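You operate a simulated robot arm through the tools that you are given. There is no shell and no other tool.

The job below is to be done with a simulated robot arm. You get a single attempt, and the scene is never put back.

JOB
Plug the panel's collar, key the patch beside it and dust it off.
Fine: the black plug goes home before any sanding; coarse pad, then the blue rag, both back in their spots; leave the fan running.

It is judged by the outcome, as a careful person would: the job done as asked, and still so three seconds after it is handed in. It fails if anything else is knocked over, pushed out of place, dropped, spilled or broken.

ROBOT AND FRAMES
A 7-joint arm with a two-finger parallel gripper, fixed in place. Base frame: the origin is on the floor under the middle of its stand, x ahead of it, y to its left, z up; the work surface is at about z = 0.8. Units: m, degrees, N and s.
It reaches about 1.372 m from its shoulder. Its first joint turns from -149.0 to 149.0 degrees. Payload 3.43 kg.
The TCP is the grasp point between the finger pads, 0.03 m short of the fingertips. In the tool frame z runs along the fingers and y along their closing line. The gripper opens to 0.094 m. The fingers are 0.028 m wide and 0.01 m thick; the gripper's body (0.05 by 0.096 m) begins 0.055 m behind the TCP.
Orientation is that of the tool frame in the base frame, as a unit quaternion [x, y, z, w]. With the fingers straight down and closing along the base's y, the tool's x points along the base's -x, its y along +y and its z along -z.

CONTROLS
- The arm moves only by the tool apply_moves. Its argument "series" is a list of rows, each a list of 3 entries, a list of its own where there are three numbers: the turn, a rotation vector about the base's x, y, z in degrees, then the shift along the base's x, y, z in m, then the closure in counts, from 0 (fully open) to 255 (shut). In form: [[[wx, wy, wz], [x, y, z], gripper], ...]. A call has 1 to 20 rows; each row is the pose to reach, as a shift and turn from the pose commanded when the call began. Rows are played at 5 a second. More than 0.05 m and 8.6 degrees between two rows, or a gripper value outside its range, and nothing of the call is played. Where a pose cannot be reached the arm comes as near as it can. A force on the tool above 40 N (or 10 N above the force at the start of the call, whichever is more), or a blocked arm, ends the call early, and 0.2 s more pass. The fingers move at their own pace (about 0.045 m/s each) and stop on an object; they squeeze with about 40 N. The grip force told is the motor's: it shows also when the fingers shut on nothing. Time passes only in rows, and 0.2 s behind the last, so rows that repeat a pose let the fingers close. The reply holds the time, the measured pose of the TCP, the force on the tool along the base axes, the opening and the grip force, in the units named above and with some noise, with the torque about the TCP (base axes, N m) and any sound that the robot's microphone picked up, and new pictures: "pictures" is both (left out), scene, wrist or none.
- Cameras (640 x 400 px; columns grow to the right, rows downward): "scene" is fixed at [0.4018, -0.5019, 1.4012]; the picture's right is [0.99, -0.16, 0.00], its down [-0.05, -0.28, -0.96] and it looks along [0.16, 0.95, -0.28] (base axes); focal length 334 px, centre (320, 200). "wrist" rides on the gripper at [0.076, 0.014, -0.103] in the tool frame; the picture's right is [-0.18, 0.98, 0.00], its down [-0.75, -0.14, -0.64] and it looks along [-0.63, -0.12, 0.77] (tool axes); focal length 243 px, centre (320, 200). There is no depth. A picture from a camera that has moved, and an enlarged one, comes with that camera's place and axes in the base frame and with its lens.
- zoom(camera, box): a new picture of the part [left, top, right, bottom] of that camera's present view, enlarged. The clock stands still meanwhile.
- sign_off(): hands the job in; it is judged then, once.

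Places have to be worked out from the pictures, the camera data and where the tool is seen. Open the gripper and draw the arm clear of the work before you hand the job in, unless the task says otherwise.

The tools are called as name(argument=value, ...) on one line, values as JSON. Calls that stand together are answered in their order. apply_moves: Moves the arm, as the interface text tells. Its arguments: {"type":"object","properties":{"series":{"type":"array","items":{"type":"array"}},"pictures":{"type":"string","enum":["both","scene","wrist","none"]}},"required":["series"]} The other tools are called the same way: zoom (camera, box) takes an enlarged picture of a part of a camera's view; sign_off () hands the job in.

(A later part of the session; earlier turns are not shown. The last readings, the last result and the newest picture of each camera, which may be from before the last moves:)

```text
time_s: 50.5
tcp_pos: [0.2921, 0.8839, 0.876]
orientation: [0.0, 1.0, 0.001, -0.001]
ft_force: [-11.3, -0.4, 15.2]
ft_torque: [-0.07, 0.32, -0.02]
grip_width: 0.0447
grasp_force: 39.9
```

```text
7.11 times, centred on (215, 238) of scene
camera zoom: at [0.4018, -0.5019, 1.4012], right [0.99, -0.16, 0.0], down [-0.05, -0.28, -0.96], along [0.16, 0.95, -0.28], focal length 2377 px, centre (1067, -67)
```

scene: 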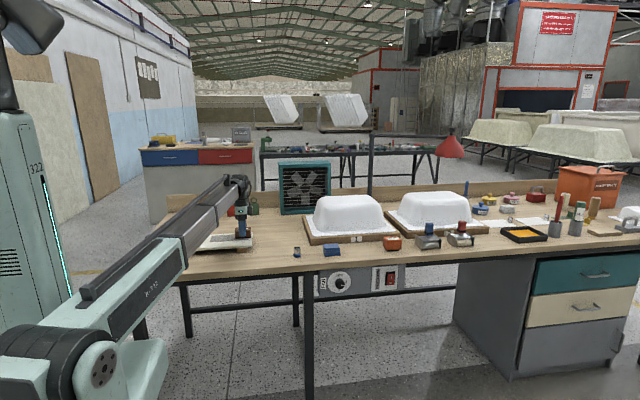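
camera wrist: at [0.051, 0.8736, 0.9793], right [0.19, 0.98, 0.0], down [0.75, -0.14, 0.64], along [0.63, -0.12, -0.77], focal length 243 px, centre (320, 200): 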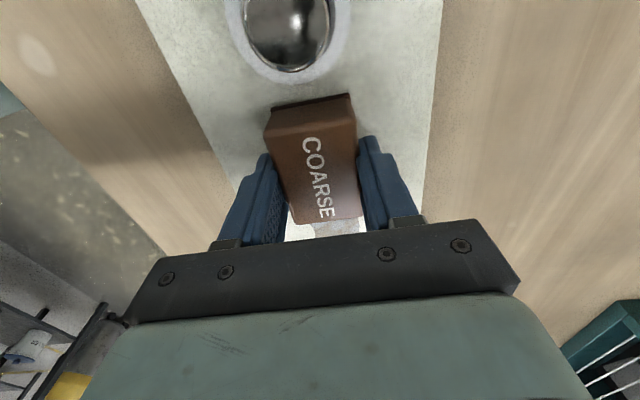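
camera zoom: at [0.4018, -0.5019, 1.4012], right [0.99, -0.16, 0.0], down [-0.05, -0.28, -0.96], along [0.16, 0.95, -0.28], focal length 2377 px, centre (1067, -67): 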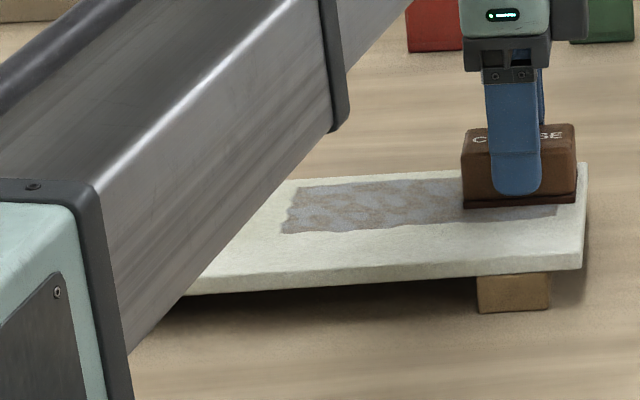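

The marking stops at about x≈0.15 on the left and ≈0.315 on the right, so that reveals the patch's bounds. Force rose to 15 N, so I ease off 0.5 mm and stroke back along the far lane y≈0.903.

apply_moves(series=[[[0, 0, 0], [0, 0, 0.0005], 255], [[0, 0, 0], [0, 0.01, 0.0005], 255], [[0, 0, 0], [0, 0.0185, 0.0005], 255], [[0, 0, 0], [-0.02, 0.0185, 0.0005], 255], [[0, 0, 0], [-0.04, 0.0185, 0.0005], 255], [[0, 0, 0], [-0.06, 0.0185, 0.0003], 255], [[0, 0, 0], [-0.08, 0.0185, 0.0002], 255], [[0, 0, 0], [-0.1, 0.0185, 0], 255], [[0, 0, 0], [-0.12, 0.0185, 0], 255], [[0, 0, 0], [-0.135, 0.0185, 0], 255], [[0, 0, 0], [-0.135, 0.0185, 0], 255]], pictures="scene")

zoom(camera="scene", box=[170, 215, 260, 260])

```text
time_s: 52.9
tcp_pos: [0.1566, 0.9034, 0.8773]
orientation: [0.001, 1.0, 0.001, 0.0]
ft_force: [3.0, -0.2, 7.4]
ft_torque: [-0.05, -0.22, -0.01]
grip_width: 0.0449
grasp_force: 40.1
```

scene: 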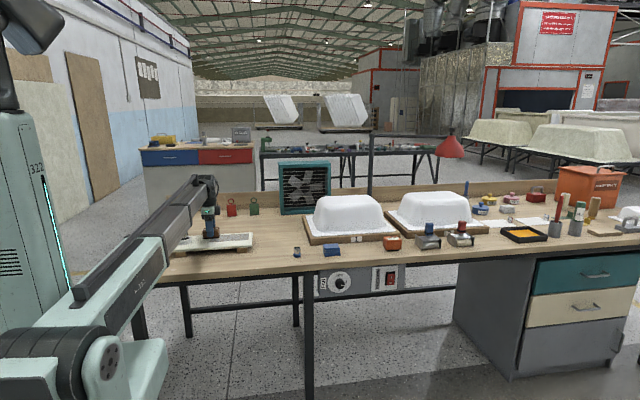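

```text
7.11 times, centred on (215, 238) of scene
camera zoom: at [0.4018, -0.5019, 1.4012], right [0.99, -0.16, 0.0], down [-0.05, -0.28, -0.96], along [0.16, 0.95, -0.28], focal length 2377 px, centre (1067, -67)
```

zoom: 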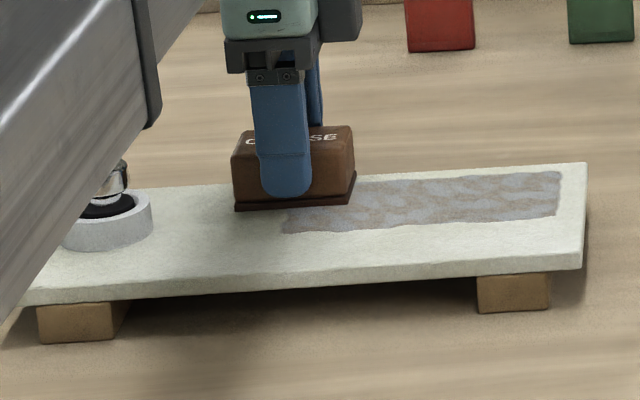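

Far boundary reached (marks stop just inside the panel's far edge). Now I sweep back toward the near side: to y≈0.837, stroke right.

apply_moves(series=[[[0, 0, 0], [0.01, -0.015, 0], 255], [[0, 0, 0], [0.018, -0.035, 0], 255], [[0, 0, 0], [0.018, -0.052, 0], 255], [[0, 0, 0], [0.018, -0.066, 0], 255], [[0, 0, 0], [0.018, -0.066, 0], 255], [[0, 0, 0], [0.035, -0.066, 0], 255], [[0, 0, 0], [0.055, -0.066, 0], 255], [[0, 0, 0], [0.075, -0.066, 0.0002], 255], [[0, 0, 0], [0.095, -0.066, 0.0004], 255], [[0, 0, 0], [0.115, -0.066, 0.0005], 255], [[0, 0, 0], [0.133, -0.066, 0.0005], 255], [[0, 0, 0], [0.133, -0.066, 0.0005], 255]], pictures="scene")

zoom(camera="scene", box=[170, 215, 260, 260])

```text
time_s: 55.5
tcp_pos: [0.2906, 0.8372, 0.8769]
orientation: [0.001, 1.0, 0.0, 0.0]
ft_force: [-5.7, 0.3, 8.9]
ft_torque: [-0.06, 0.19, -0.02]
grip_width: 0.0451
grasp_force: 40.2
```

scene: 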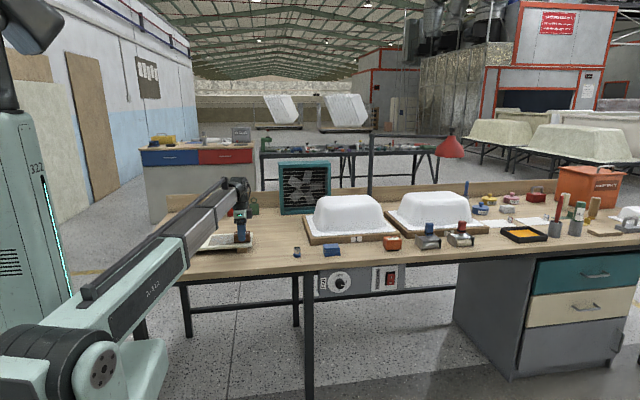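

```text
7.11 times, centred on (215, 238) of scene
camera zoom: at [0.4018, -0.5019, 1.4012], right [0.99, -0.16, 0.0], down [-0.05, -0.28, -0.96], along [0.16, 0.95, -0.28], focal length 2377 px, centre (1067, -67)
```

zoom: 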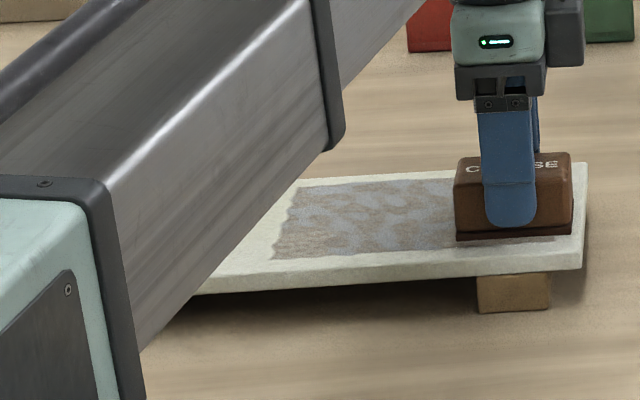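

Near lane next: y≈0.818, stroking back left.

apply_moves(series=[[[0, 0, 0], [0, -0.01, 0], 255], [[0, 0, 0], [0, -0.019, 0], 255], [[0, 0, 0], [-0.02, -0.019, 0], 255], [[0, 0, 0], [-0.04, -0.019, 0], 255], [[0, 0, 0], [-0.06, -0.019, -0.0002], 255], [[0, 0, 0], [-0.08, -0.019, -0.0004], 255], [[0, 0, 0], [-0.1, -0.019, -0.0005], 255], [[0, 0, 0], [-0.12, -0.019, -0.0005], 255], [[0, 0, 0], [-0.138, -0.019, -0.0005], 255], [[0, 0, 0], [-0.138, -0.019, -0.0005], 255]], pictures="scene")

zoom(camera="scene", box=[170, 215, 260, 260])

```text
time_s: 57.7
tcp_pos: [0.1536, 0.8178, 0.8764]
orientation: [0.001, 1.0, 0.001, 0.0]
ft_force: [11.8, -1.0, 15.8]
ft_torque: [-0.08, -0.36, 0.0]
grip_width: 0.0448
grasp_force: 40.0
```

scene: 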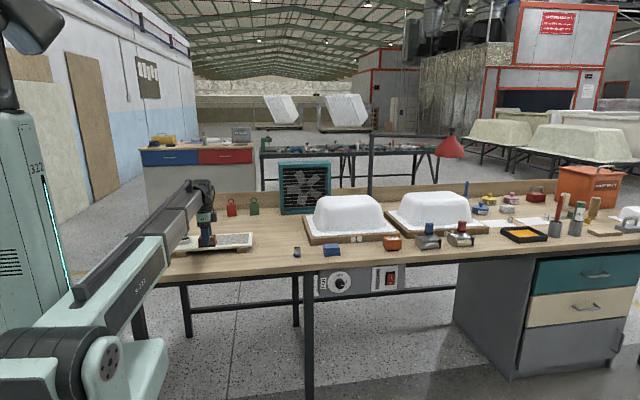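

```text
7.11 times, centred on (215, 238) of scene
camera zoom: at [0.4018, -0.5019, 1.4012], right [0.99, -0.16, 0.0], down [-0.05, -0.28, -0.96], along [0.16, 0.95, -0.28], focal length 2377 px, centre (1067, -67)
```

zoom: 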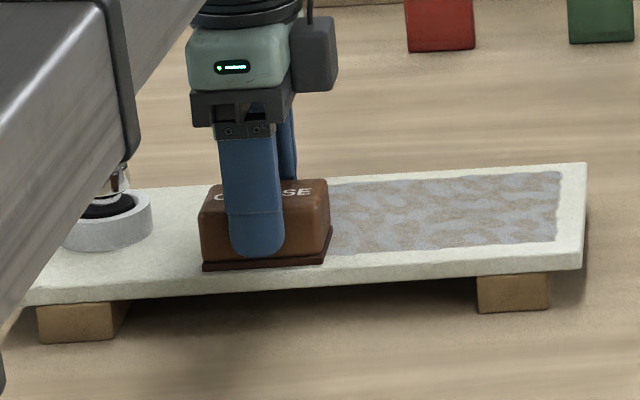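

Whole patch looks covered. I ease off, lift, and inspect it from above for missed spots.

apply_moves(series=[[[0, 0, 0], [0, 0.005, 0.005], 255], [[0, 0, 0], [0, 0.02, 0.03], 255], [[0, 0, 0], [-0.02, 0.04, 0.07], 255], [[0, 0, 0], [-0.05, 0.045, 0.11], 255], [[0, 0, 0], [-0.08, 0.045, 0.15], 255], [[0, 0, 0], [-0.09, 0.045, 0.17], 255], [[0, 0, 0], [-0.09, 0.045, 0.17], 255]], pictures="both")

zoom(camera="wrist", box=[220, 30, 460, 240])

zoom(camera="scene", box=[195, 225, 260, 260])

```text
refused: row 4 steps farther than a row can; nothing moved
```

```text
1.90 times, centred on (340, 135) of wrist
camera zoom: at [0.077, 0.8315, 0.9792], right [0.19, 0.98, 0.0], down [0.75, -0.14, 0.64], along [0.63, -0.12, -0.77], focal length 462 px, centre (282, 324)
```

zoom: 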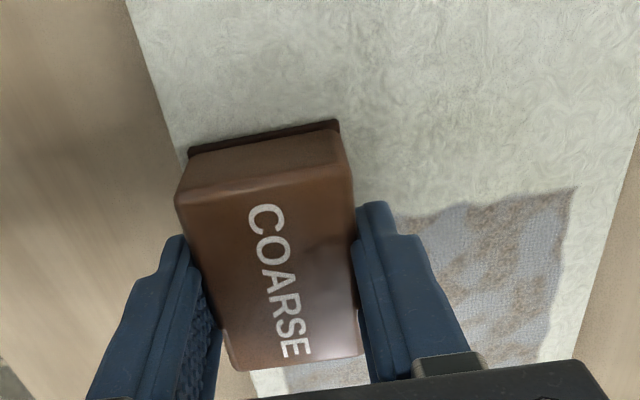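

```text
9.85 times, centred on (228, 242) of scene
camera zoom: at [0.4018, -0.5019, 1.4012], right [0.99, -0.16, 0.0], down [-0.05, -0.28, -0.96], along [0.16, 0.95, -0.28], focal length 3292 px, centre (1231, -218)
```

zoom: 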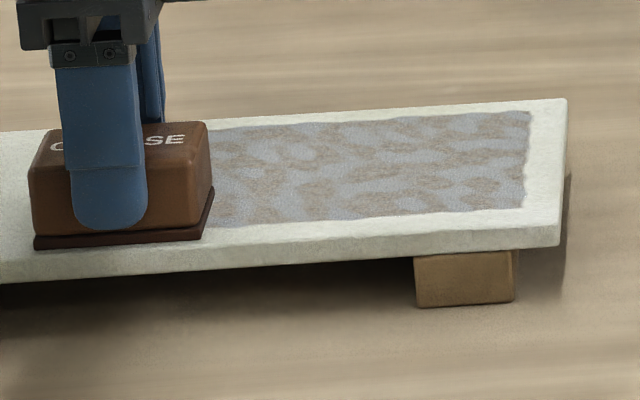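

That call was refused for one over-long step; I redo it with shorter steps.

apply_moves(series=[[[0, 0, 0], [0, 0.005, 0.005], 255], [[0, 0, 0], [0, 0.02, 0.03], 255], [[0, 0, 0], [-0.02, 0.035, 0.065], 255], [[0, 0, 0], [-0.04, 0.045, 0.1], 255], [[0, 0, 0], [-0.065, 0.045, 0.135], 255], [[0, 0, 0], [-0.09, 0.045, 0.17], 255], [[0, 0, 0], [-0.09, 0.045, 0.17], 255]], pictures="both")

zoom(camera="wrist", box=[220, 30, 460, 240])

zoom(camera="scene", box=[195, 225, 260, 260])

```text
time_s: 59.3
tcp_pos: [0.0622, 0.8624, 1.0451]
orientation: [0.001, 1.0, 0.001, 0.0]
ft_force: [-1.1, -0.2, -0.8]
ft_torque: [-0.01, -0.03, -0.01]
grip_width: 0.0445
grasp_force: 39.8
camera wrist: at [-0.0138, 0.877, 1.1483], right [0.18, 0.98, 0.0], down [0.75, -0.14, 0.64], along [0.63, -0.12, -0.77], focal length 243 px, centre (320, 200)
```

scene: 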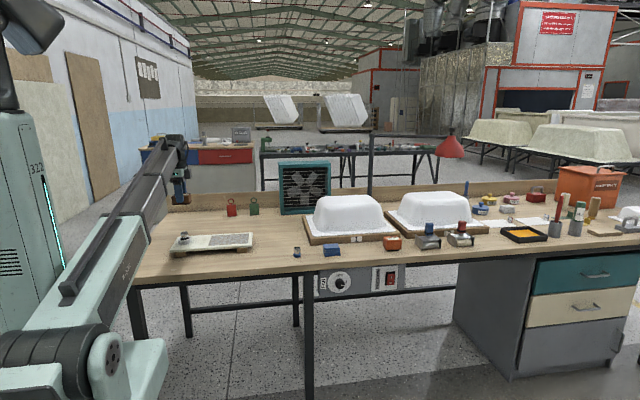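
wrist: 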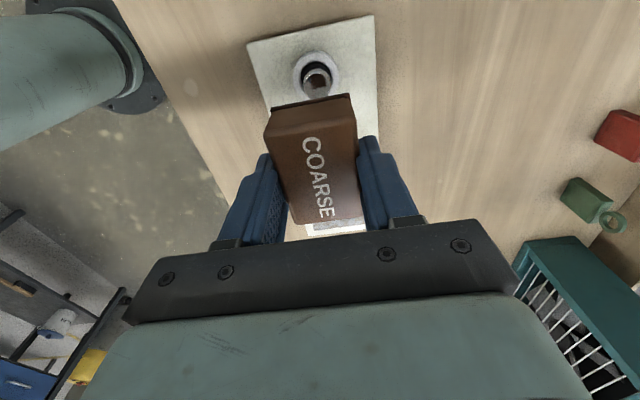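

```text
1.90 times, centred on (340, 135) of wrist
camera zoom: at [-0.0138, 0.877, 1.1483], right [0.18, 0.98, 0.0], down [0.75, -0.14, 0.64], along [0.63, -0.12, -0.77], focal length 462 px, centre (282, 324)
```

zoom: 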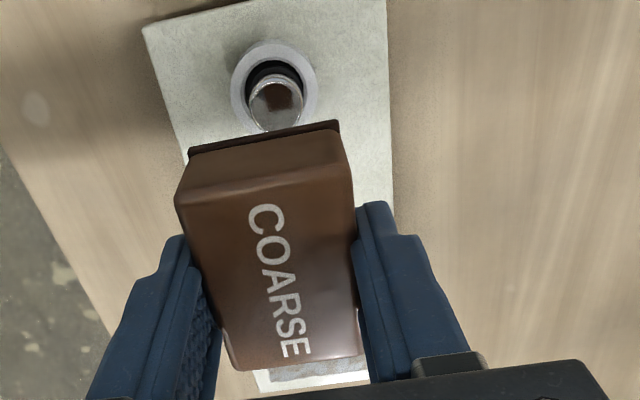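

```text
9.85 times, centred on (228, 242) of scene
camera zoom: at [0.4018, -0.5019, 1.4012], right [0.99, -0.16, 0.0], down [-0.05, -0.28, -0.96], along [0.16, 0.95, -0.28], focal length 3292 px, centre (1231, -218)
```

zoom: 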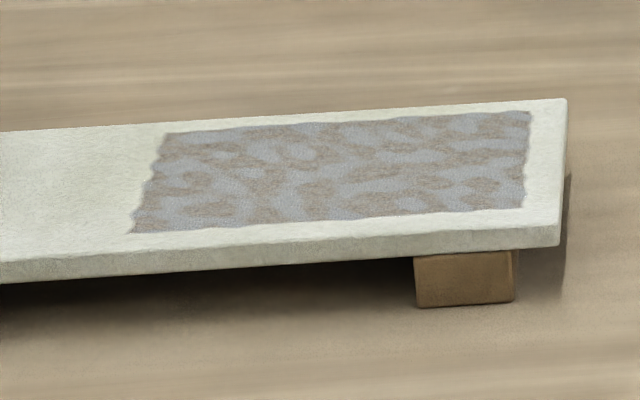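

Coverage is complete with no bare spots, a mottled blue-grey/brown finish inside a crisp rectangle (x≈0.15–0.315, y≈0.81–0.91). I give it a second crosswise pass at light pressure to key it evenly.

apply_moves(series=[[[0, 0, 0], [0.038, -0.015, -0.02], 255], [[0, 0, 0], [0.076, -0.03, -0.045], 255], [[0, 0, 0], [0.118, -0.042, -0.065], 255], [[0, 0, 0], [0.118, -0.045, -0.11], 255], [[0, 0, 0], [0.118, -0.045, -0.15], 255], [[0, 0, 0], [0.118, -0.045, -0.163], 255], [[0, 0, 0], [0.118, -0.045, -0.168], 255], [[0, 0, 0], [0.118, -0.045, -0.1695], 255], [[0, 0, 0], [0.118, -0.023, -0.1695], 255], [[0, 0, 0], [0.118, 0, -0.1695], 255], [[0, 0, 0], [0.118, 0.022, -0.1695], 255], [[0, 0, 0], [0.118, 0.042, -0.1695], 255], [[0, 0, 0], [0.118, 0.042, -0.1695], 255]], pictures="scene")

zoom(camera="scene", box=[180, 220, 260, 260])

```text
time_s: 62.1
tcp_pos: [0.1802, 0.9052, 0.8769]
orientation: [0.001, 1.0, 0.0, 0.0]
ft_force: [0.3, -0.4, -0.3]
ft_torque: [0.01, 0.02, 0.0]
grip_width: 0.045
grasp_force: 40.9
```

scene: 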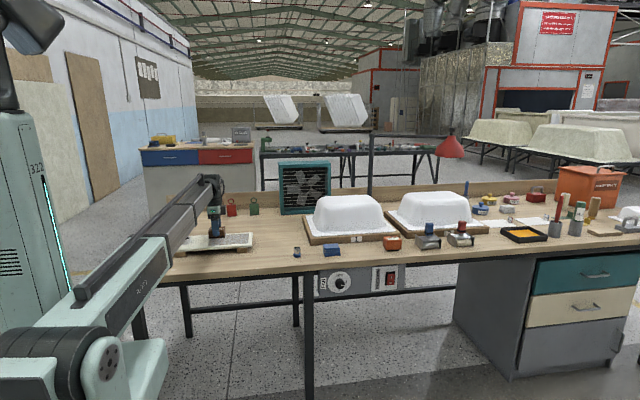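

```text
8.00 times, centred on (220, 240) of scene
camera zoom: at [0.4018, -0.5019, 1.4012], right [0.99, -0.16, 0.0], down [-0.05, -0.28, -0.96], along [0.16, 0.95, -0.28], focal length 2674 px, centre (1120, -120)
```

zoom: 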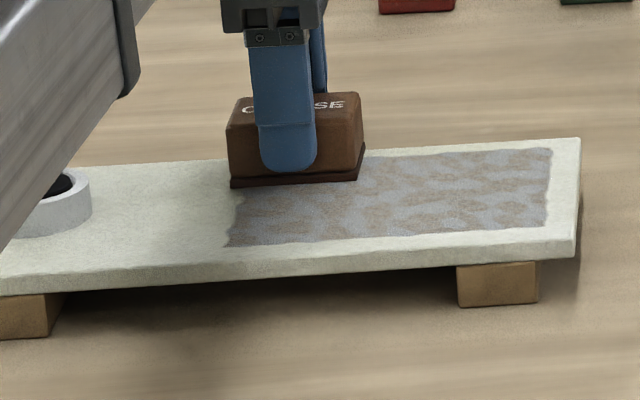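

No contact force here yet; I lower 1 mm and stroke back, checking the force.

apply_moves(series=[[[0, 0, 0], [0, 0, -0.0006], 255], [[0, 0, 0], [0, 0, -0.0012], 255], [[0, 0, 0], [0, 0, -0.0012], 255]], pictures="none")

```text
time_s: 62.9
tcp_pos: [0.1806, 0.9051, 0.876]
orientation: [0.001, 1.0, 0.001, 0.0]
ft_force: [0.3, 1.6, 15.3]
ft_torque: [-0.13, 0.03, -0.01]
grip_width: 0.0449
grasp_force: 39.9
```

15 N; I ease off slightly and do crosswise strokes across the left part, then step right.

apply_moves(series=[[[0, 0, 0], [0, 0, 0.0004], 255], [[0, 0, 0], [0, -0.022, 0.0004], 255], [[0, 0, 0], [0, -0.044, 0.0004], 255], [[0, 0, 0], [0, -0.066, 0.0005], 255], [[0, 0, 0], [0, -0.086, 0.0006], 255], [[0, 0, 0], [0.018, -0.086, 0.0006], 255], [[0, 0, 0], [0.036, -0.086, 0.0006], 255], [[0, 0, 0], [0.036, -0.064, 0.0005], 255], [[0, 0, 0], [0.036, -0.042, 0.0004], 255], [[0, 0, 0], [0.036, -0.02, 0.0004], 255], [[0, 0, 0], [0.036, 0, 0.0004], 255], [[0, 0, 0], [0.036, 0, 0.0004], 255]], pictures="scene")

zoom(camera="scene", box=[180, 220, 260, 260])

```text
time_s: 65.5
tcp_pos: [0.2176, 0.9049, 0.8761]
orientation: [0.001, 1.0, 0.001, 0.0]
ft_force: [1.0, -11.6, 18.1]
ft_torque: [-0.53, -0.01, 0.01]
grip_width: 0.0449
grasp_force: 39.3
```

scene: 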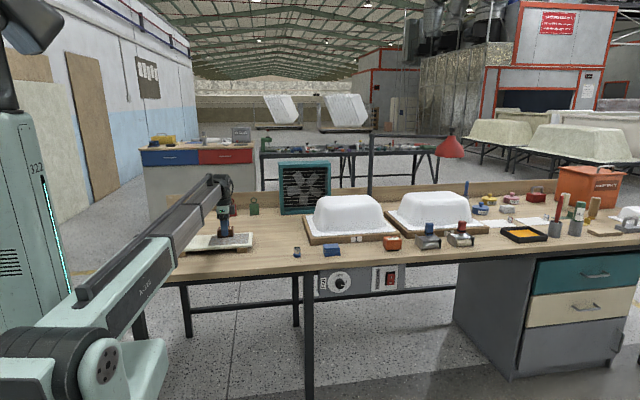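

```text
8.00 times, centred on (220, 240) of scene
camera zoom: at [0.4018, -0.5019, 1.4012], right [0.99, -0.16, 0.0], down [-0.05, -0.28, -0.96], along [0.16, 0.95, -0.28], focal length 2674 px, centre (1120, -120)
```

zoom: 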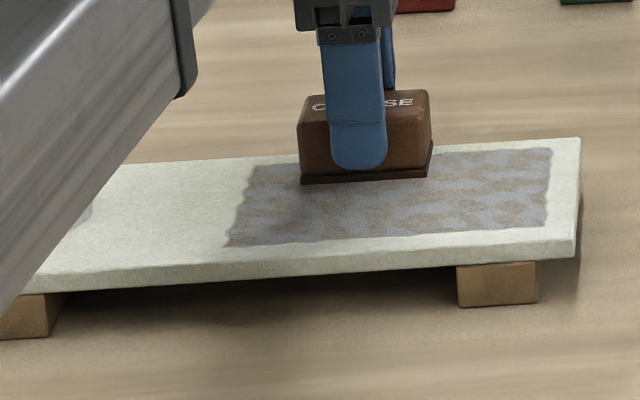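

Pattern stays the same with extra passes (mottling is dust on the keyed surface). I finish the crosswise pass on the right half, easing the pressure a bit.

apply_moves(series=[[[0, 0, 0], [0.018, 0, 0.0005], 255], [[0, 0, 0], [0.036, 0, 0.0005], 255], [[0, 0, 0], [0.036, -0.022, 0.0005], 255], [[0, 0, 0], [0.036, -0.044, 0.0005], 255], [[0, 0, 0], [0.036, -0.066, 0.0006], 255], [[0, 0, 0], [0.036, -0.086, 0.0006], 255], [[0, 0, 0], [0.054, -0.086, 0.0006], 255], [[0, 0, 0], [0.07, -0.086, 0.0006], 255], [[0, 0, 0], [0.07, -0.064, 0.0006], 255], [[0, 0, 0], [0.07, -0.042, 0.0005], 255], [[0, 0, 0], [0.07, -0.02, 0.0005], 255], [[0, 0, 0], [0.07, 0, 0.0005], 255], [[0, 0, 0], [0.07, -0.005, 0.004], 255], [[0, 0, 0], [0.06, -0.03, 0.03], 255], [[0, 0, 0], [0.06, -0.06, 0.07], 255], [[0, 0, 0], [0.08, -0.08, 0.1], 255], [[0, 0, 0], [0.08, -0.08, 0.1], 255]], pictures="scene")

zoom(camera="scene", box=[165, 220, 260, 262])

```text
time_s: 69.1
tcp_pos: [0.2965, 0.8266, 0.9759]
orientation: [0.0, 1.0, 0.001, 0.0]
ft_force: [0.4, 0.0, -0.3]
ft_torque: [-0.01, 0.0, -0.01]
grip_width: 0.045
grasp_force: 40.0
```

scene: 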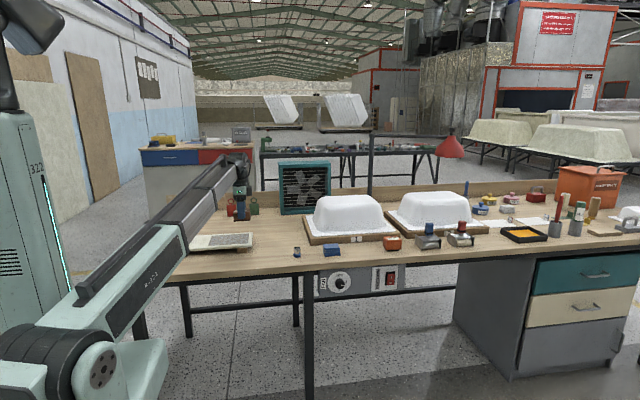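

```text
6.74 times, centred on (212, 241) of scene
camera zoom: at [0.4018, -0.5019, 1.4012], right [0.99, -0.16, 0.0], down [-0.05, -0.28, -0.96], along [0.16, 0.95, -0.28], focal length 2252 px, centre (1044, -76)
```

zoom: 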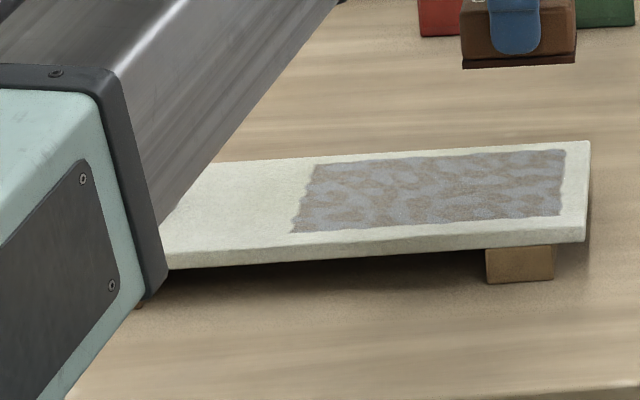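

Keying is done and the panel is unmoved. I carry the pad back along the same clear path to above its spot.

apply_moves(series=[[[0, 0, 0], [0.03, -0.03, 0], 255], [[0, 0, 0], [0.06, -0.06, 0], 255], [[0, 0, 0], [0.095, -0.085, 0], 255], [[0, 0, 0], [0.135, -0.1, 0], 255], [[0, 0, 0], [0.18, -0.1005, 0], 255], [[0, 0, 0], [0.225, -0.1005, 0], 255], [[0, 0, 0], [0.27, -0.1005, 0], 255], [[0, 0, 0], [0.315, -0.1005, 0], 255], [[0, 0, 0], [0.36, -0.1005, 0], 255], [[0, 0, 0], [0.4, -0.1005, 0], 255], [[0, 0, 0], [0.44, -0.1005, 0], 255], [[0, 0, 0], [0.47, -0.1005, 0], 255], [[0, 0, 0], [0.484, -0.1005, -0.02], 255], [[0, 0, 0], [0.484, -0.1005, -0.05], 255], [[0, 0, 0], [0.484, -0.1005, -0.08], 255], [[0, 0, 0], [0.484, -0.1005, -0.1], 255], [[0, 0, 0], [0.484, -0.1005, -0.1], 255]], pictures="both")

zoom(camera="scene", box=[340, 225, 385, 262])

zoom(camera="wrist", box=[210, 50, 450, 240])

```text
time_s: 72.7
tcp_pos: [0.7801, 0.7241, 0.8751]
orientation: [0.001, 1.0, 0.001, 0.0]
ft_force: [1.1, 0.6, 0.2]
ft_torque: [-0.02, 0.04, 0.0]
grip_width: 0.0448
grasp_force: 39.8
camera wrist: at [0.7041, 0.7384, 0.9782], right [0.18, 0.98, 0.0], down [0.75, -0.14, 0.64], along [0.63, -0.12, -0.77], focal length 243 px, centre (320, 200)
```

scene: 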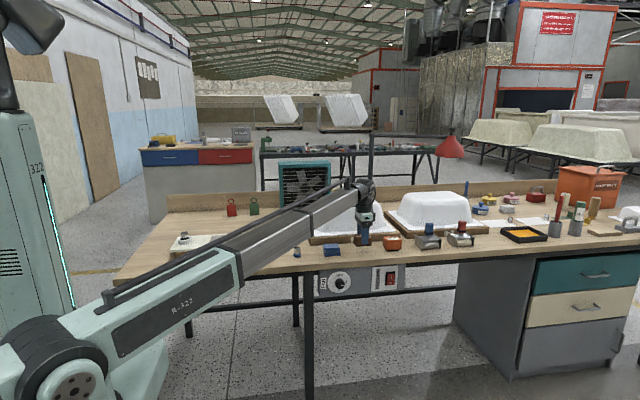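
wrist: 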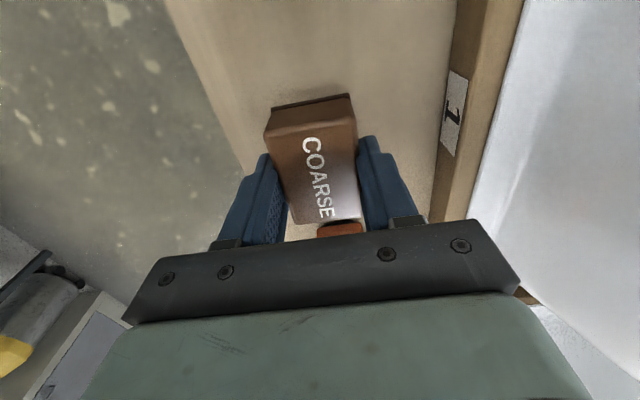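

```text
10.81 times, centred on (362, 244) of scene
camera zoom: at [0.4018, -0.5019, 1.4012], right [0.99, -0.16, 0.0], down [-0.05, -0.28, -0.96], along [0.16, 0.95, -0.28], focal length 3614 px, centre (-140, -270)
```

zoom: 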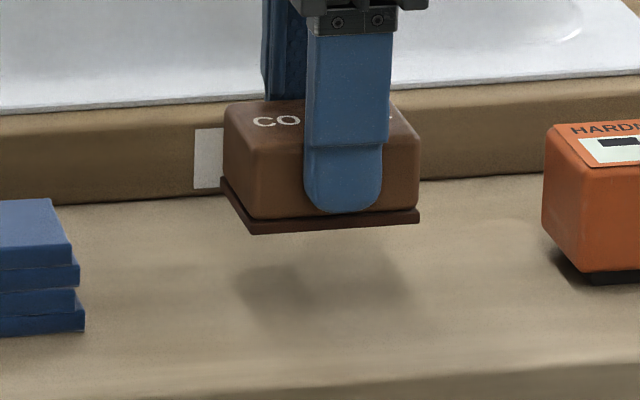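

```text
2.11 times, centred on (330, 145) of wrist
camera zoom: at [0.7041, 0.7384, 0.9782], right [0.18, 0.98, 0.0], down [0.75, -0.14, 0.64], along [0.63, -0.12, -0.77], focal length 511 px, centre (299, 316)
```

zoom: 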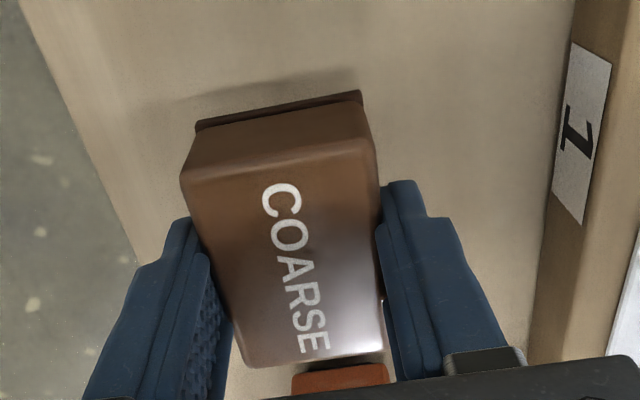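

Pad is directly above its original spot, unslipped in the grip. I lower it onto the bench gently.

apply_moves(series=[[[0, 0, 0], [0, 0, -0.015], 255], [[0, 0, 0], [0, 0, -0.027], 255], [[0, 0, 0], [0, 0, -0.032], 255], [[0, 0, 0], [0, 0, -0.0345], 255], [[0, 0, 0], [0, 0, -0.0355], 255], [[0, 0, 0], [0, 0, -0.0355], 255]], pictures="none")

zoom(camera="scene", box=[340, 225, 385, 262])

```text
time_s: 74.1
tcp_pos: [0.7793, 0.7254, 0.8414]
orientation: [0.0, 1.0, 0.001, 0.001]
ft_force: [-1.5, 0.3, 4.7]
ft_torque: [-0.12, 0.01, -0.02]
grip_width: 0.045
grasp_force: 40.1
```

```text
10.81 times, centred on (362, 244) of scene
camera zoom: at [0.4018, -0.5019, 1.4012], right [0.99, -0.16, 0.0], down [-0.05, -0.28, -0.96], along [0.16, 0.95, -0.28], focal length 3614 px, centre (-140, -270)
```

zoom: 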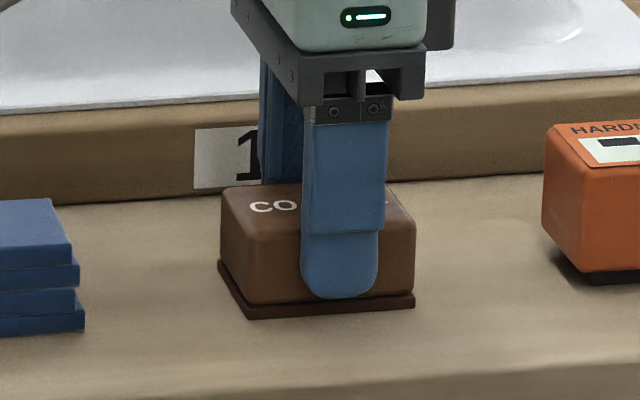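

The pad is down exactly where it was (same picture outline, 4.7 N contact). I open, rise straight up, and move toward the blue rag for a look.

apply_moves(series=[[[0, 0, 0], [0, 0, 0], 150], [[0, 0, 0], [0, 0, 0], 60], [[0, 0, 0], [0, 0, 0], 0], [[0, 0, 0], [0, 0, 0], 0], [[0, 0, 0], [0, 0, 0], 0], [[0, 0, 0], [0, 0, 0.02], 0], [[0, 0, 0], [0, 0, 0.06], 0], [[0, 0, 0], [0, 0, 0.1], 0], [[0, 0, 0], [-0.04, 0, 0.12], 0], [[0, 0, 0], [-0.08, 0, 0.12], 0], [[0, 0, 0], [-0.12, 0, 0.12], 0], [[0, 0, 0], [-0.15, 0, 0.12], 0], [[0, 0, 0], [-0.15, 0, 0.1], 0], [[0, 0, 0], [-0.15, 0, 0.1], 0]], pictures="both")

zoom(camera="scene", box=[315, 225, 385, 262])

zoom(camera="wrist", box=[210, 0, 450, 240])

```text
time_s: 77.1
tcp_pos: [0.6308, 0.7259, 0.9408]
orientation: [0.001, 1.0, 0.0, 0.0]
ft_force: [-0.4, -0.3, -1.1]
ft_torque: [-0.03, 0.0, -0.03]
grip_width: 0.094
grasp_force: 0.1
camera wrist: at [0.5543, 0.7398, 1.043], right [0.18, 0.98, 0.0], down [0.75, -0.14, 0.64], along [0.63, -0.12, -0.77], focal length 243 px, centre (320, 200)
```

scene: 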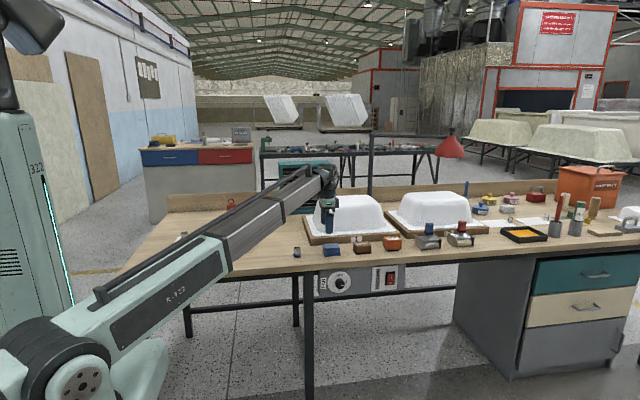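
wrist: 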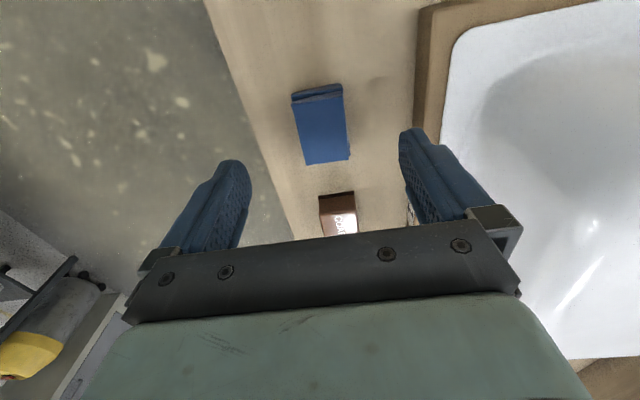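

```text
9.14 times, centred on (350, 244) of scene
camera zoom: at [0.4018, -0.5019, 1.4012], right [0.99, -0.16, 0.0], down [-0.05, -0.28, -0.96], along [0.16, 0.95, -0.28], focal length 3056 px, centre (46, -198)
```

zoom: 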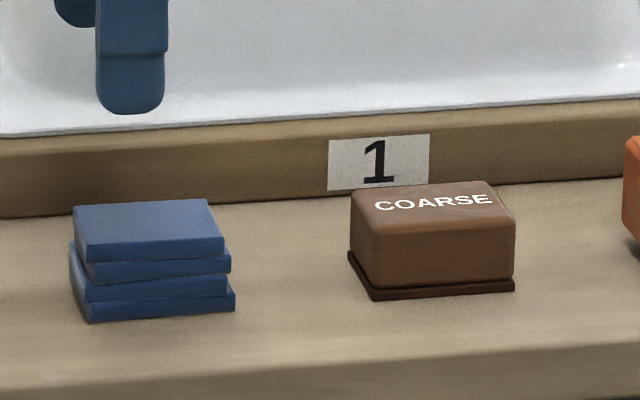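

```text
1.67 times, centred on (330, 120) of wrist
camera zoom: at [0.5543, 0.7398, 1.043], right [0.18, 0.98, 0.0], down [0.75, -0.14, 0.64], along [0.63, -0.12, -0.77], focal length 404 px, centre (303, 333)
```

zoom: 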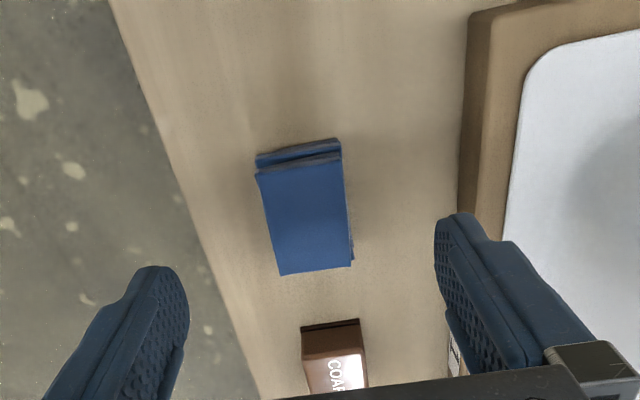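

Pad is back in place. The folded blue rag spans x≈0.618–0.683, y≈0.703–0.746, top z≈0.828, centre ≈(0.650, 0.7245). I move above it and lower with open fingers.

apply_moves(series=[[[0, 0, 0], [0.02, -0.0005, 0], 0], [[0, 0, 0], [0.02, -0.0005, -0.04], 0], [[0, 0, 0], [0.02, -0.0005, -0.075], 0], [[0, 0, 0], [0.02, -0.0005, -0.092], 0], [[0, 0, 0], [0.02, -0.0005, -0.1], 0], [[0, 0, 0], [0.02, -0.0005, -0.1], 0]], pictures="none")

zoom(camera="scene", box=[315, 225, 360, 262])

zoom(camera="wrist", box=[210, 50, 450, 240])

```text
time_s: 78.5
tcp_pos: [0.6511, 0.7241, 0.8398]
orientation: [0.002, 1.0, 0.001, 0.0]
ft_force: [-1.2, -0.2, -0.2]
ft_torque: [0.01, 0.0, -0.01]
grip_width: 0.0941
grasp_force: 0.0
```

```text
10.81 times, centred on (338, 244) of scene
camera zoom: at [0.4018, -0.5019, 1.4012], right [0.99, -0.16, 0.0], down [-0.05, -0.28, -0.96], along [0.16, 0.95, -0.28], focal length 3614 px, centre (131, -270)
```

zoom: 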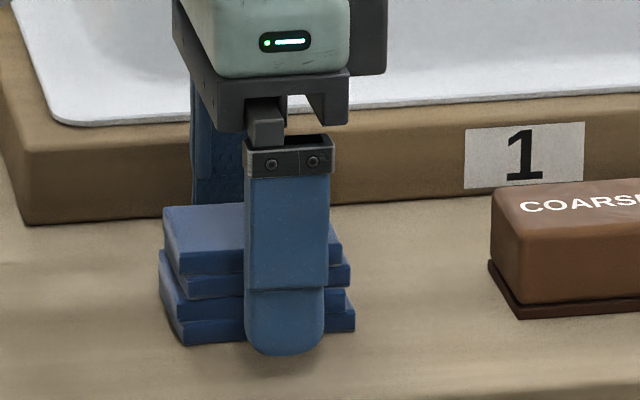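

```text
2.11 times, centred on (330, 145) of wrist
camera zoom: at [0.5746, 0.7384, 0.942], right [0.18, 0.98, 0.0], down [0.75, -0.14, 0.64], along [0.63, -0.12, -0.77], focal length 511 px, centre (299, 316)
```

zoom: 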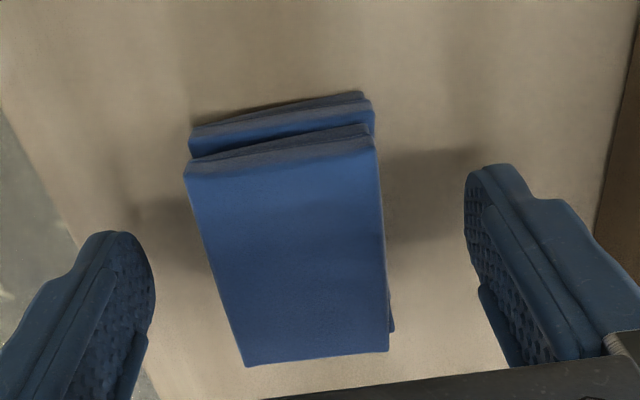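

Centred over the rag. I lower 2 mm more and close on it.

apply_moves(series=[[[0, 0, 0], [0, 0, -0.002], 0], [[0, 0, 0], [0, 0, -0.002], 100], [[0, 0, 0], [0, 0, -0.002], 200], [[0, 0, 0], [0, 0, -0.002], 255], [[0, 0, 0], [0, 0, -0.002], 255], [[0, 0, 0], [0, 0, -0.002], 255], [[0, 0, 0], [0, 0, -0.002], 255]], pictures="none")

zoom(camera="scene", box=[315, 225, 360, 262])

```text
time_s: 80.1
tcp_pos: [0.651, 0.7244, 0.8388]
orientation: [0.001, 1.0, 0.001, 0.0]
ft_force: [-0.8, 0.2, -1.0]
ft_torque: [0.02, -0.01, -0.01]
grip_width: 0.0514
grasp_force: 40.1
```

```text
10.81 times, centred on (338, 244) of scene
camera zoom: at [0.4018, -0.5019, 1.4012], right [0.99, -0.16, 0.0], down [-0.05, -0.28, -0.96], along [0.16, 0.95, -0.28], focal length 3614 px, centre (131, -270)
```

zoom: 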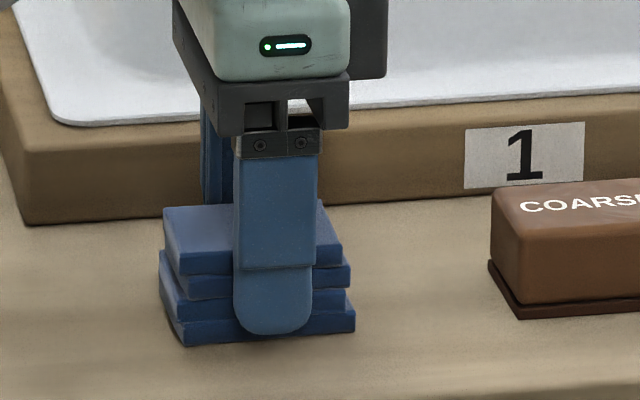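

Rag gripped (51 mm). I lift it straight up and carry it over to hover above the patch.

apply_moves(series=[[[0, 0, 0], [0, 0, 0.02], 255], [[0, 0, 0], [0, 0, 0.06], 255], [[0, 0, 0], [0, 0, 0.1], 255], [[0, 0, 0], [-0.03, 0, 0.135], 255], [[0, 0, 0], [-0.075, 0, 0.14], 255], [[0, 0, 0], [-0.12, 0, 0.14], 255], [[0, 0, 0], [-0.165, 0, 0.14], 255], [[0, 0, 0], [-0.21, 0.005, 0.14], 255], [[0, 0, 0], [-0.25, 0.02, 0.14], 255], [[0, 0, 0], [-0.29, 0.04, 0.14], 255], [[0, 0, 0], [-0.33, 0.06, 0.14], 255], [[0, 0, 0], [-0.37, 0.08, 0.14], 255], [[0, 0, 0], [-0.405, 0.1, 0.14], 255], [[0, 0, 0], [-0.435, 0.118, 0.13], 255], [[0, 0, 0], [-0.46, 0.13, 0.115], 255], [[0, 0, 0], [-0.469, 0.136, 0.09], 255], [[0, 0, 0], [-0.469, 0.136, 0.065], 255], [[0, 0, 0], [-0.469, 0.136, 0.05], 255], [[0, 0, 0], [-0.469, 0.136, 0.05], 255]], pictures="both")

zoom(camera="scene", box=[165, 215, 260, 262])

```text
time_s: 84.1
tcp_pos: [0.183, 0.8592, 0.888]
orientation: [0.001, 1.0, 0.001, 0.0]
ft_force: [-0.8, 1.3, -1.7]
ft_torque: [-0.04, -0.01, 0.0]
grip_width: 0.0512
grasp_force: 40.3
camera wrist: at [0.1062, 0.8733, 0.9907], right [0.18, 0.98, 0.0], down [0.75, -0.14, 0.64], along [0.63, -0.12, -0.77], focal length 243 px, centre (320, 200)
```

scene: 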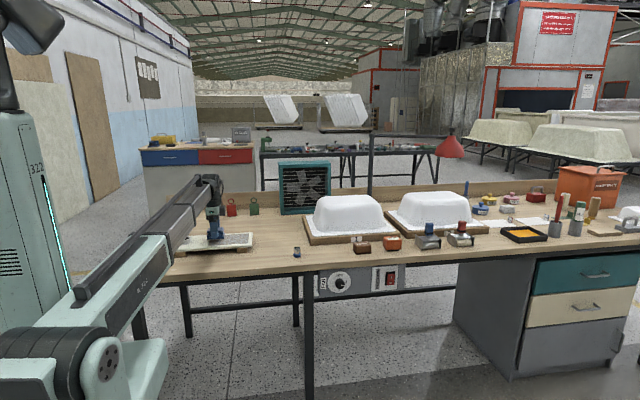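
wrist: 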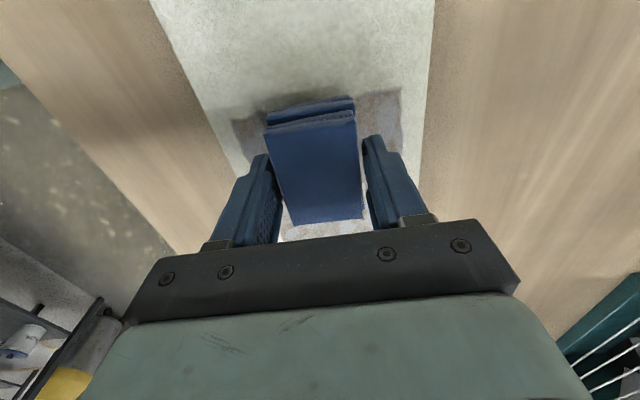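

```text
6.74 times, centred on (212, 238) of scene
camera zoom: at [0.4018, -0.5019, 1.4012], right [0.99, -0.16, 0.0], down [-0.05, -0.28, -0.96], along [0.16, 0.95, -0.28], focal length 2252 px, centre (1044, -59)
```

zoom: 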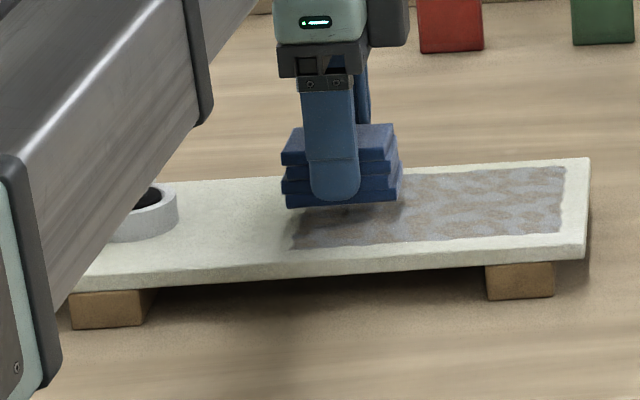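

Hovering ~1 cm above the dusty patch. I lower in small steps until light contact.

apply_moves(series=[[[0, 0, 0], [0, 0, -0.004], 255], [[0, 0, 0], [0, 0, -0.008], 255], [[0, 0, 0], [0, 0, -0.011], 255], [[0, 0, 0], [0, 0, -0.012], 255], [[0, 0, 0], [0, 0, -0.013], 255], [[0, 0, 0], [0, 0, -0.013], 255]], pictures="none")

```text
time_s: 85.5
tcp_pos: [0.1807, 0.8595, 0.8755]
orientation: [0.0, 1.0, 0.001, 0.0]
ft_force: [-0.2, -0.2, -0.3]
ft_torque: [-0.02, -0.01, -0.02]
grip_width: 0.0512
grasp_force: 39.9
```

apply_moves(series=[[[0, 0, 0], [0, 0, -0.001], 255], [[0, 0, 0], [0, 0, -0.002], 255], [[0, 0, 0], [0, 0, -0.002], 255]], pictures="none")

```text
time_s: 86.3
tcp_pos: [0.1822, 0.8612, 0.8725]
orientation: [0.001, 1.0, 0.0, -0.001]
ft_force: [1.5, 0.6, 5.4]
ft_torque: [-0.03, -0.01, 0.0]
grip_width: 0.0514
grasp_force: 40.3
```

Contact at 5 N. I wipe the middle lane to the right.

apply_moves(series=[[[0, 0, 0], [0.02, 0, 0], 255], [[0, 0, 0], [0.04, 0, 0], 255], [[0, 0, 0], [0.06, 0, 0], 255], [[0, 0, 0], [0.08, 0, 0], 255], [[0, 0, 0], [0.1, 0, 0], 255], [[0, 0, 0], [0.112, 0, 0], 255], [[0, 0, 0], [0.112, 0, 0], 255]], pictures="scene")

zoom(camera="scene", box=[185, 220, 260, 258])

```text
time_s: 87.9
tcp_pos: [0.293, 0.8597, 0.8737]
orientation: [0.001, 1.0, 0.001, 0.0]
ft_force: [-3.3, 0.8, 7.1]
ft_torque: [0.04, 0.06, 0.01]
grip_width: 0.0515
grasp_force: 40.1
```

scene: 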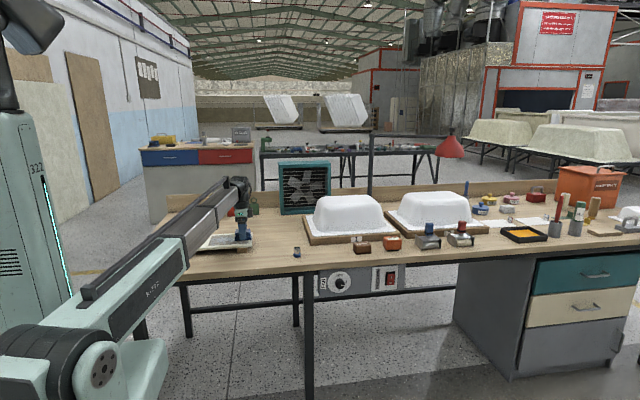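

```text
8.53 times, centred on (222, 239) of scene
camera zoom: at [0.4018, -0.5019, 1.4012], right [0.99, -0.16, 0.0], down [-0.05, -0.28, -0.96], along [0.16, 0.95, -0.28], focal length 2853 px, centre (1152, -133)
```

zoom: 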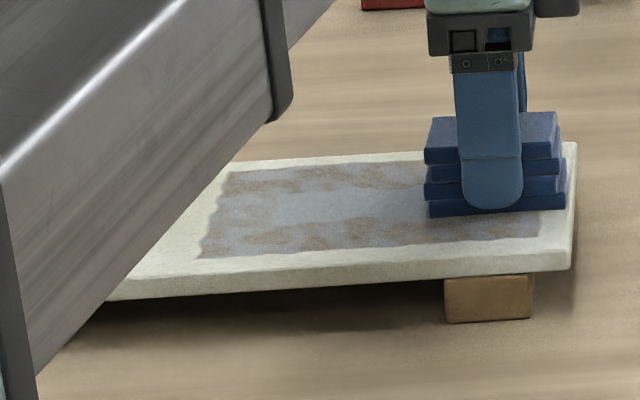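

The wiped band comes up clean blue-grey. I continue with the far lanes: back left at y≈0.883, then right again at y≈0.900.

apply_moves(series=[[[0, 0, 0], [0, 0.012, 0], 255], [[0, 0, 0], [0, 0.023, 0], 255], [[0, 0, 0], [-0.02, 0.023, 0], 255], [[0, 0, 0], [-0.04, 0.023, 0], 255], [[0, 0, 0], [-0.06, 0.023, 0], 255], [[0, 0, 0], [-0.08, 0.023, 0], 255], [[0, 0, 0], [-0.1, 0.023, 0], 255], [[0, 0, 0], [-0.122, 0.023, 0], 255], [[0, 0, 0], [-0.122, 0.032, 0], 255], [[0, 0, 0], [-0.122, 0.04, 0], 255], [[0, 0, 0], [-0.1, 0.04, 0], 255], [[0, 0, 0], [-0.08, 0.04, 0], 255], [[0, 0, 0], [-0.06, 0.04, 0], 255], [[0, 0, 0], [-0.04, 0.04, 0], 255], [[0, 0, 0], [-0.02, 0.04, 0], 255], [[0, 0, 0], [0, 0.04, 0], 255], [[0, 0, 0], [0, 0.04, 0], 255]], pictures="scene")

zoom(camera="scene", box=[185, 220, 260, 258])

```text
time_s: 91.5
tcp_pos: [0.2932, 0.8999, 0.8726]
orientation: [0.0, 1.0, 0.001, 0.001]
ft_force: [-4.3, 1.0, 12.1]
ft_torque: [0.02, 0.16, 0.0]
grip_width: 0.0515
grasp_force: 39.8
```

scene: 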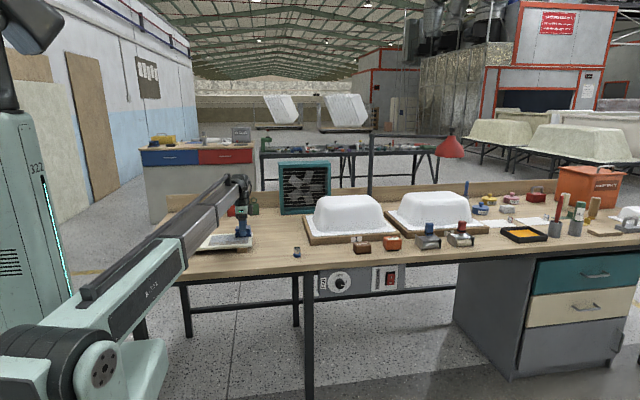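

```text
8.53 times, centred on (222, 239) of scene
camera zoom: at [0.4018, -0.5019, 1.4012], right [0.99, -0.16, 0.0], down [-0.05, -0.28, -0.96], along [0.16, 0.95, -0.28], focal length 2853 px, centre (1152, -133)
```

zoom: 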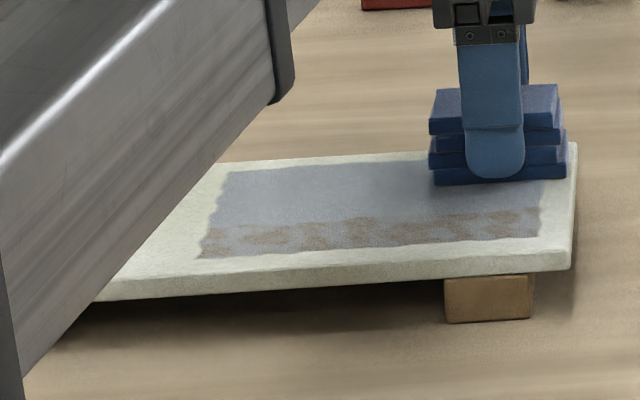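

Far half is clean. Now the near lanes: y≈0.838 going left, then y≈0.820 going right.

apply_moves(series=[[[0, 0, 0], [0, -0.02, 0.0003], 255], [[0, 0, 0], [0, -0.042, 0.0003], 255], [[0, 0, 0], [0, -0.062, 0.0003], 255], [[0, 0, 0], [-0.02, -0.062, 0.0003], 255], [[0, 0, 0], [-0.04, -0.062, 0.0003], 255], [[0, 0, 0], [-0.06, -0.062, 0.0003], 255], [[0, 0, 0], [-0.08, -0.062, 0.0003], 255], [[0, 0, 0], [-0.1, -0.062, 0.0002], 255], [[0, 0, 0], [-0.124, -0.062, 0], 255], [[0, 0, 0], [-0.124, -0.07, 0], 255], [[0, 0, 0], [-0.124, -0.08, 0], 255], [[0, 0, 0], [-0.1, -0.08, 0], 255], [[0, 0, 0], [-0.08, -0.08, 0], 255], [[0, 0, 0], [-0.06, -0.08, 0], 255], [[0, 0, 0], [-0.04, -0.08, 0], 255], [[0, 0, 0], [-0.02, -0.08, 0], 255], [[0, 0, 0], [0, -0.08, 0], 255], [[0, 0, 0], [0, -0.08, 0], 255]], pictures="scene")

zoom(camera="scene", box=[185, 220, 260, 258])

```text
time_s: 95.3
tcp_pos: [0.2945, 0.8202, 0.8723]
orientation: [0.0, 1.0, 0.001, 0.0]
ft_force: [-0.1, -0.9, -0.4]
ft_torque: [-0.02, 0.06, 0.02]
grip_width: 0.0516
grasp_force: 39.5
```

scene: 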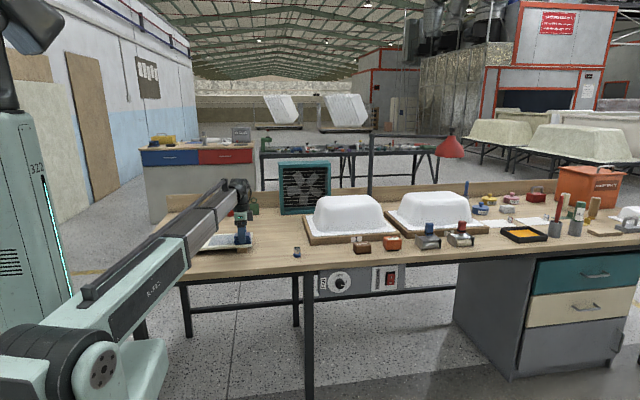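

```text
8.53 times, centred on (222, 239) of scene
camera zoom: at [0.4018, -0.5019, 1.4012], right [0.99, -0.16, 0.0], down [-0.05, -0.28, -0.96], along [0.16, 0.95, -0.28], focal length 2853 px, centre (1152, -133)
```

zoom: 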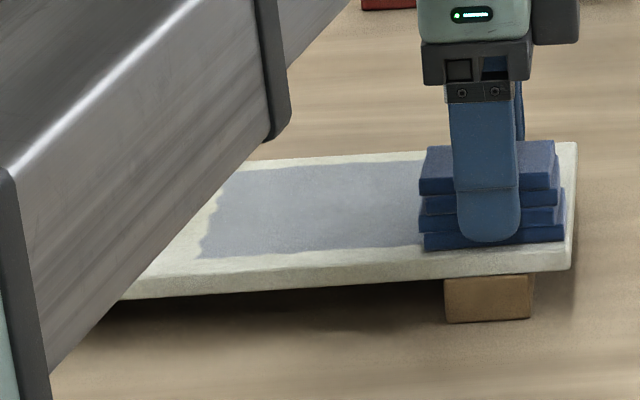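

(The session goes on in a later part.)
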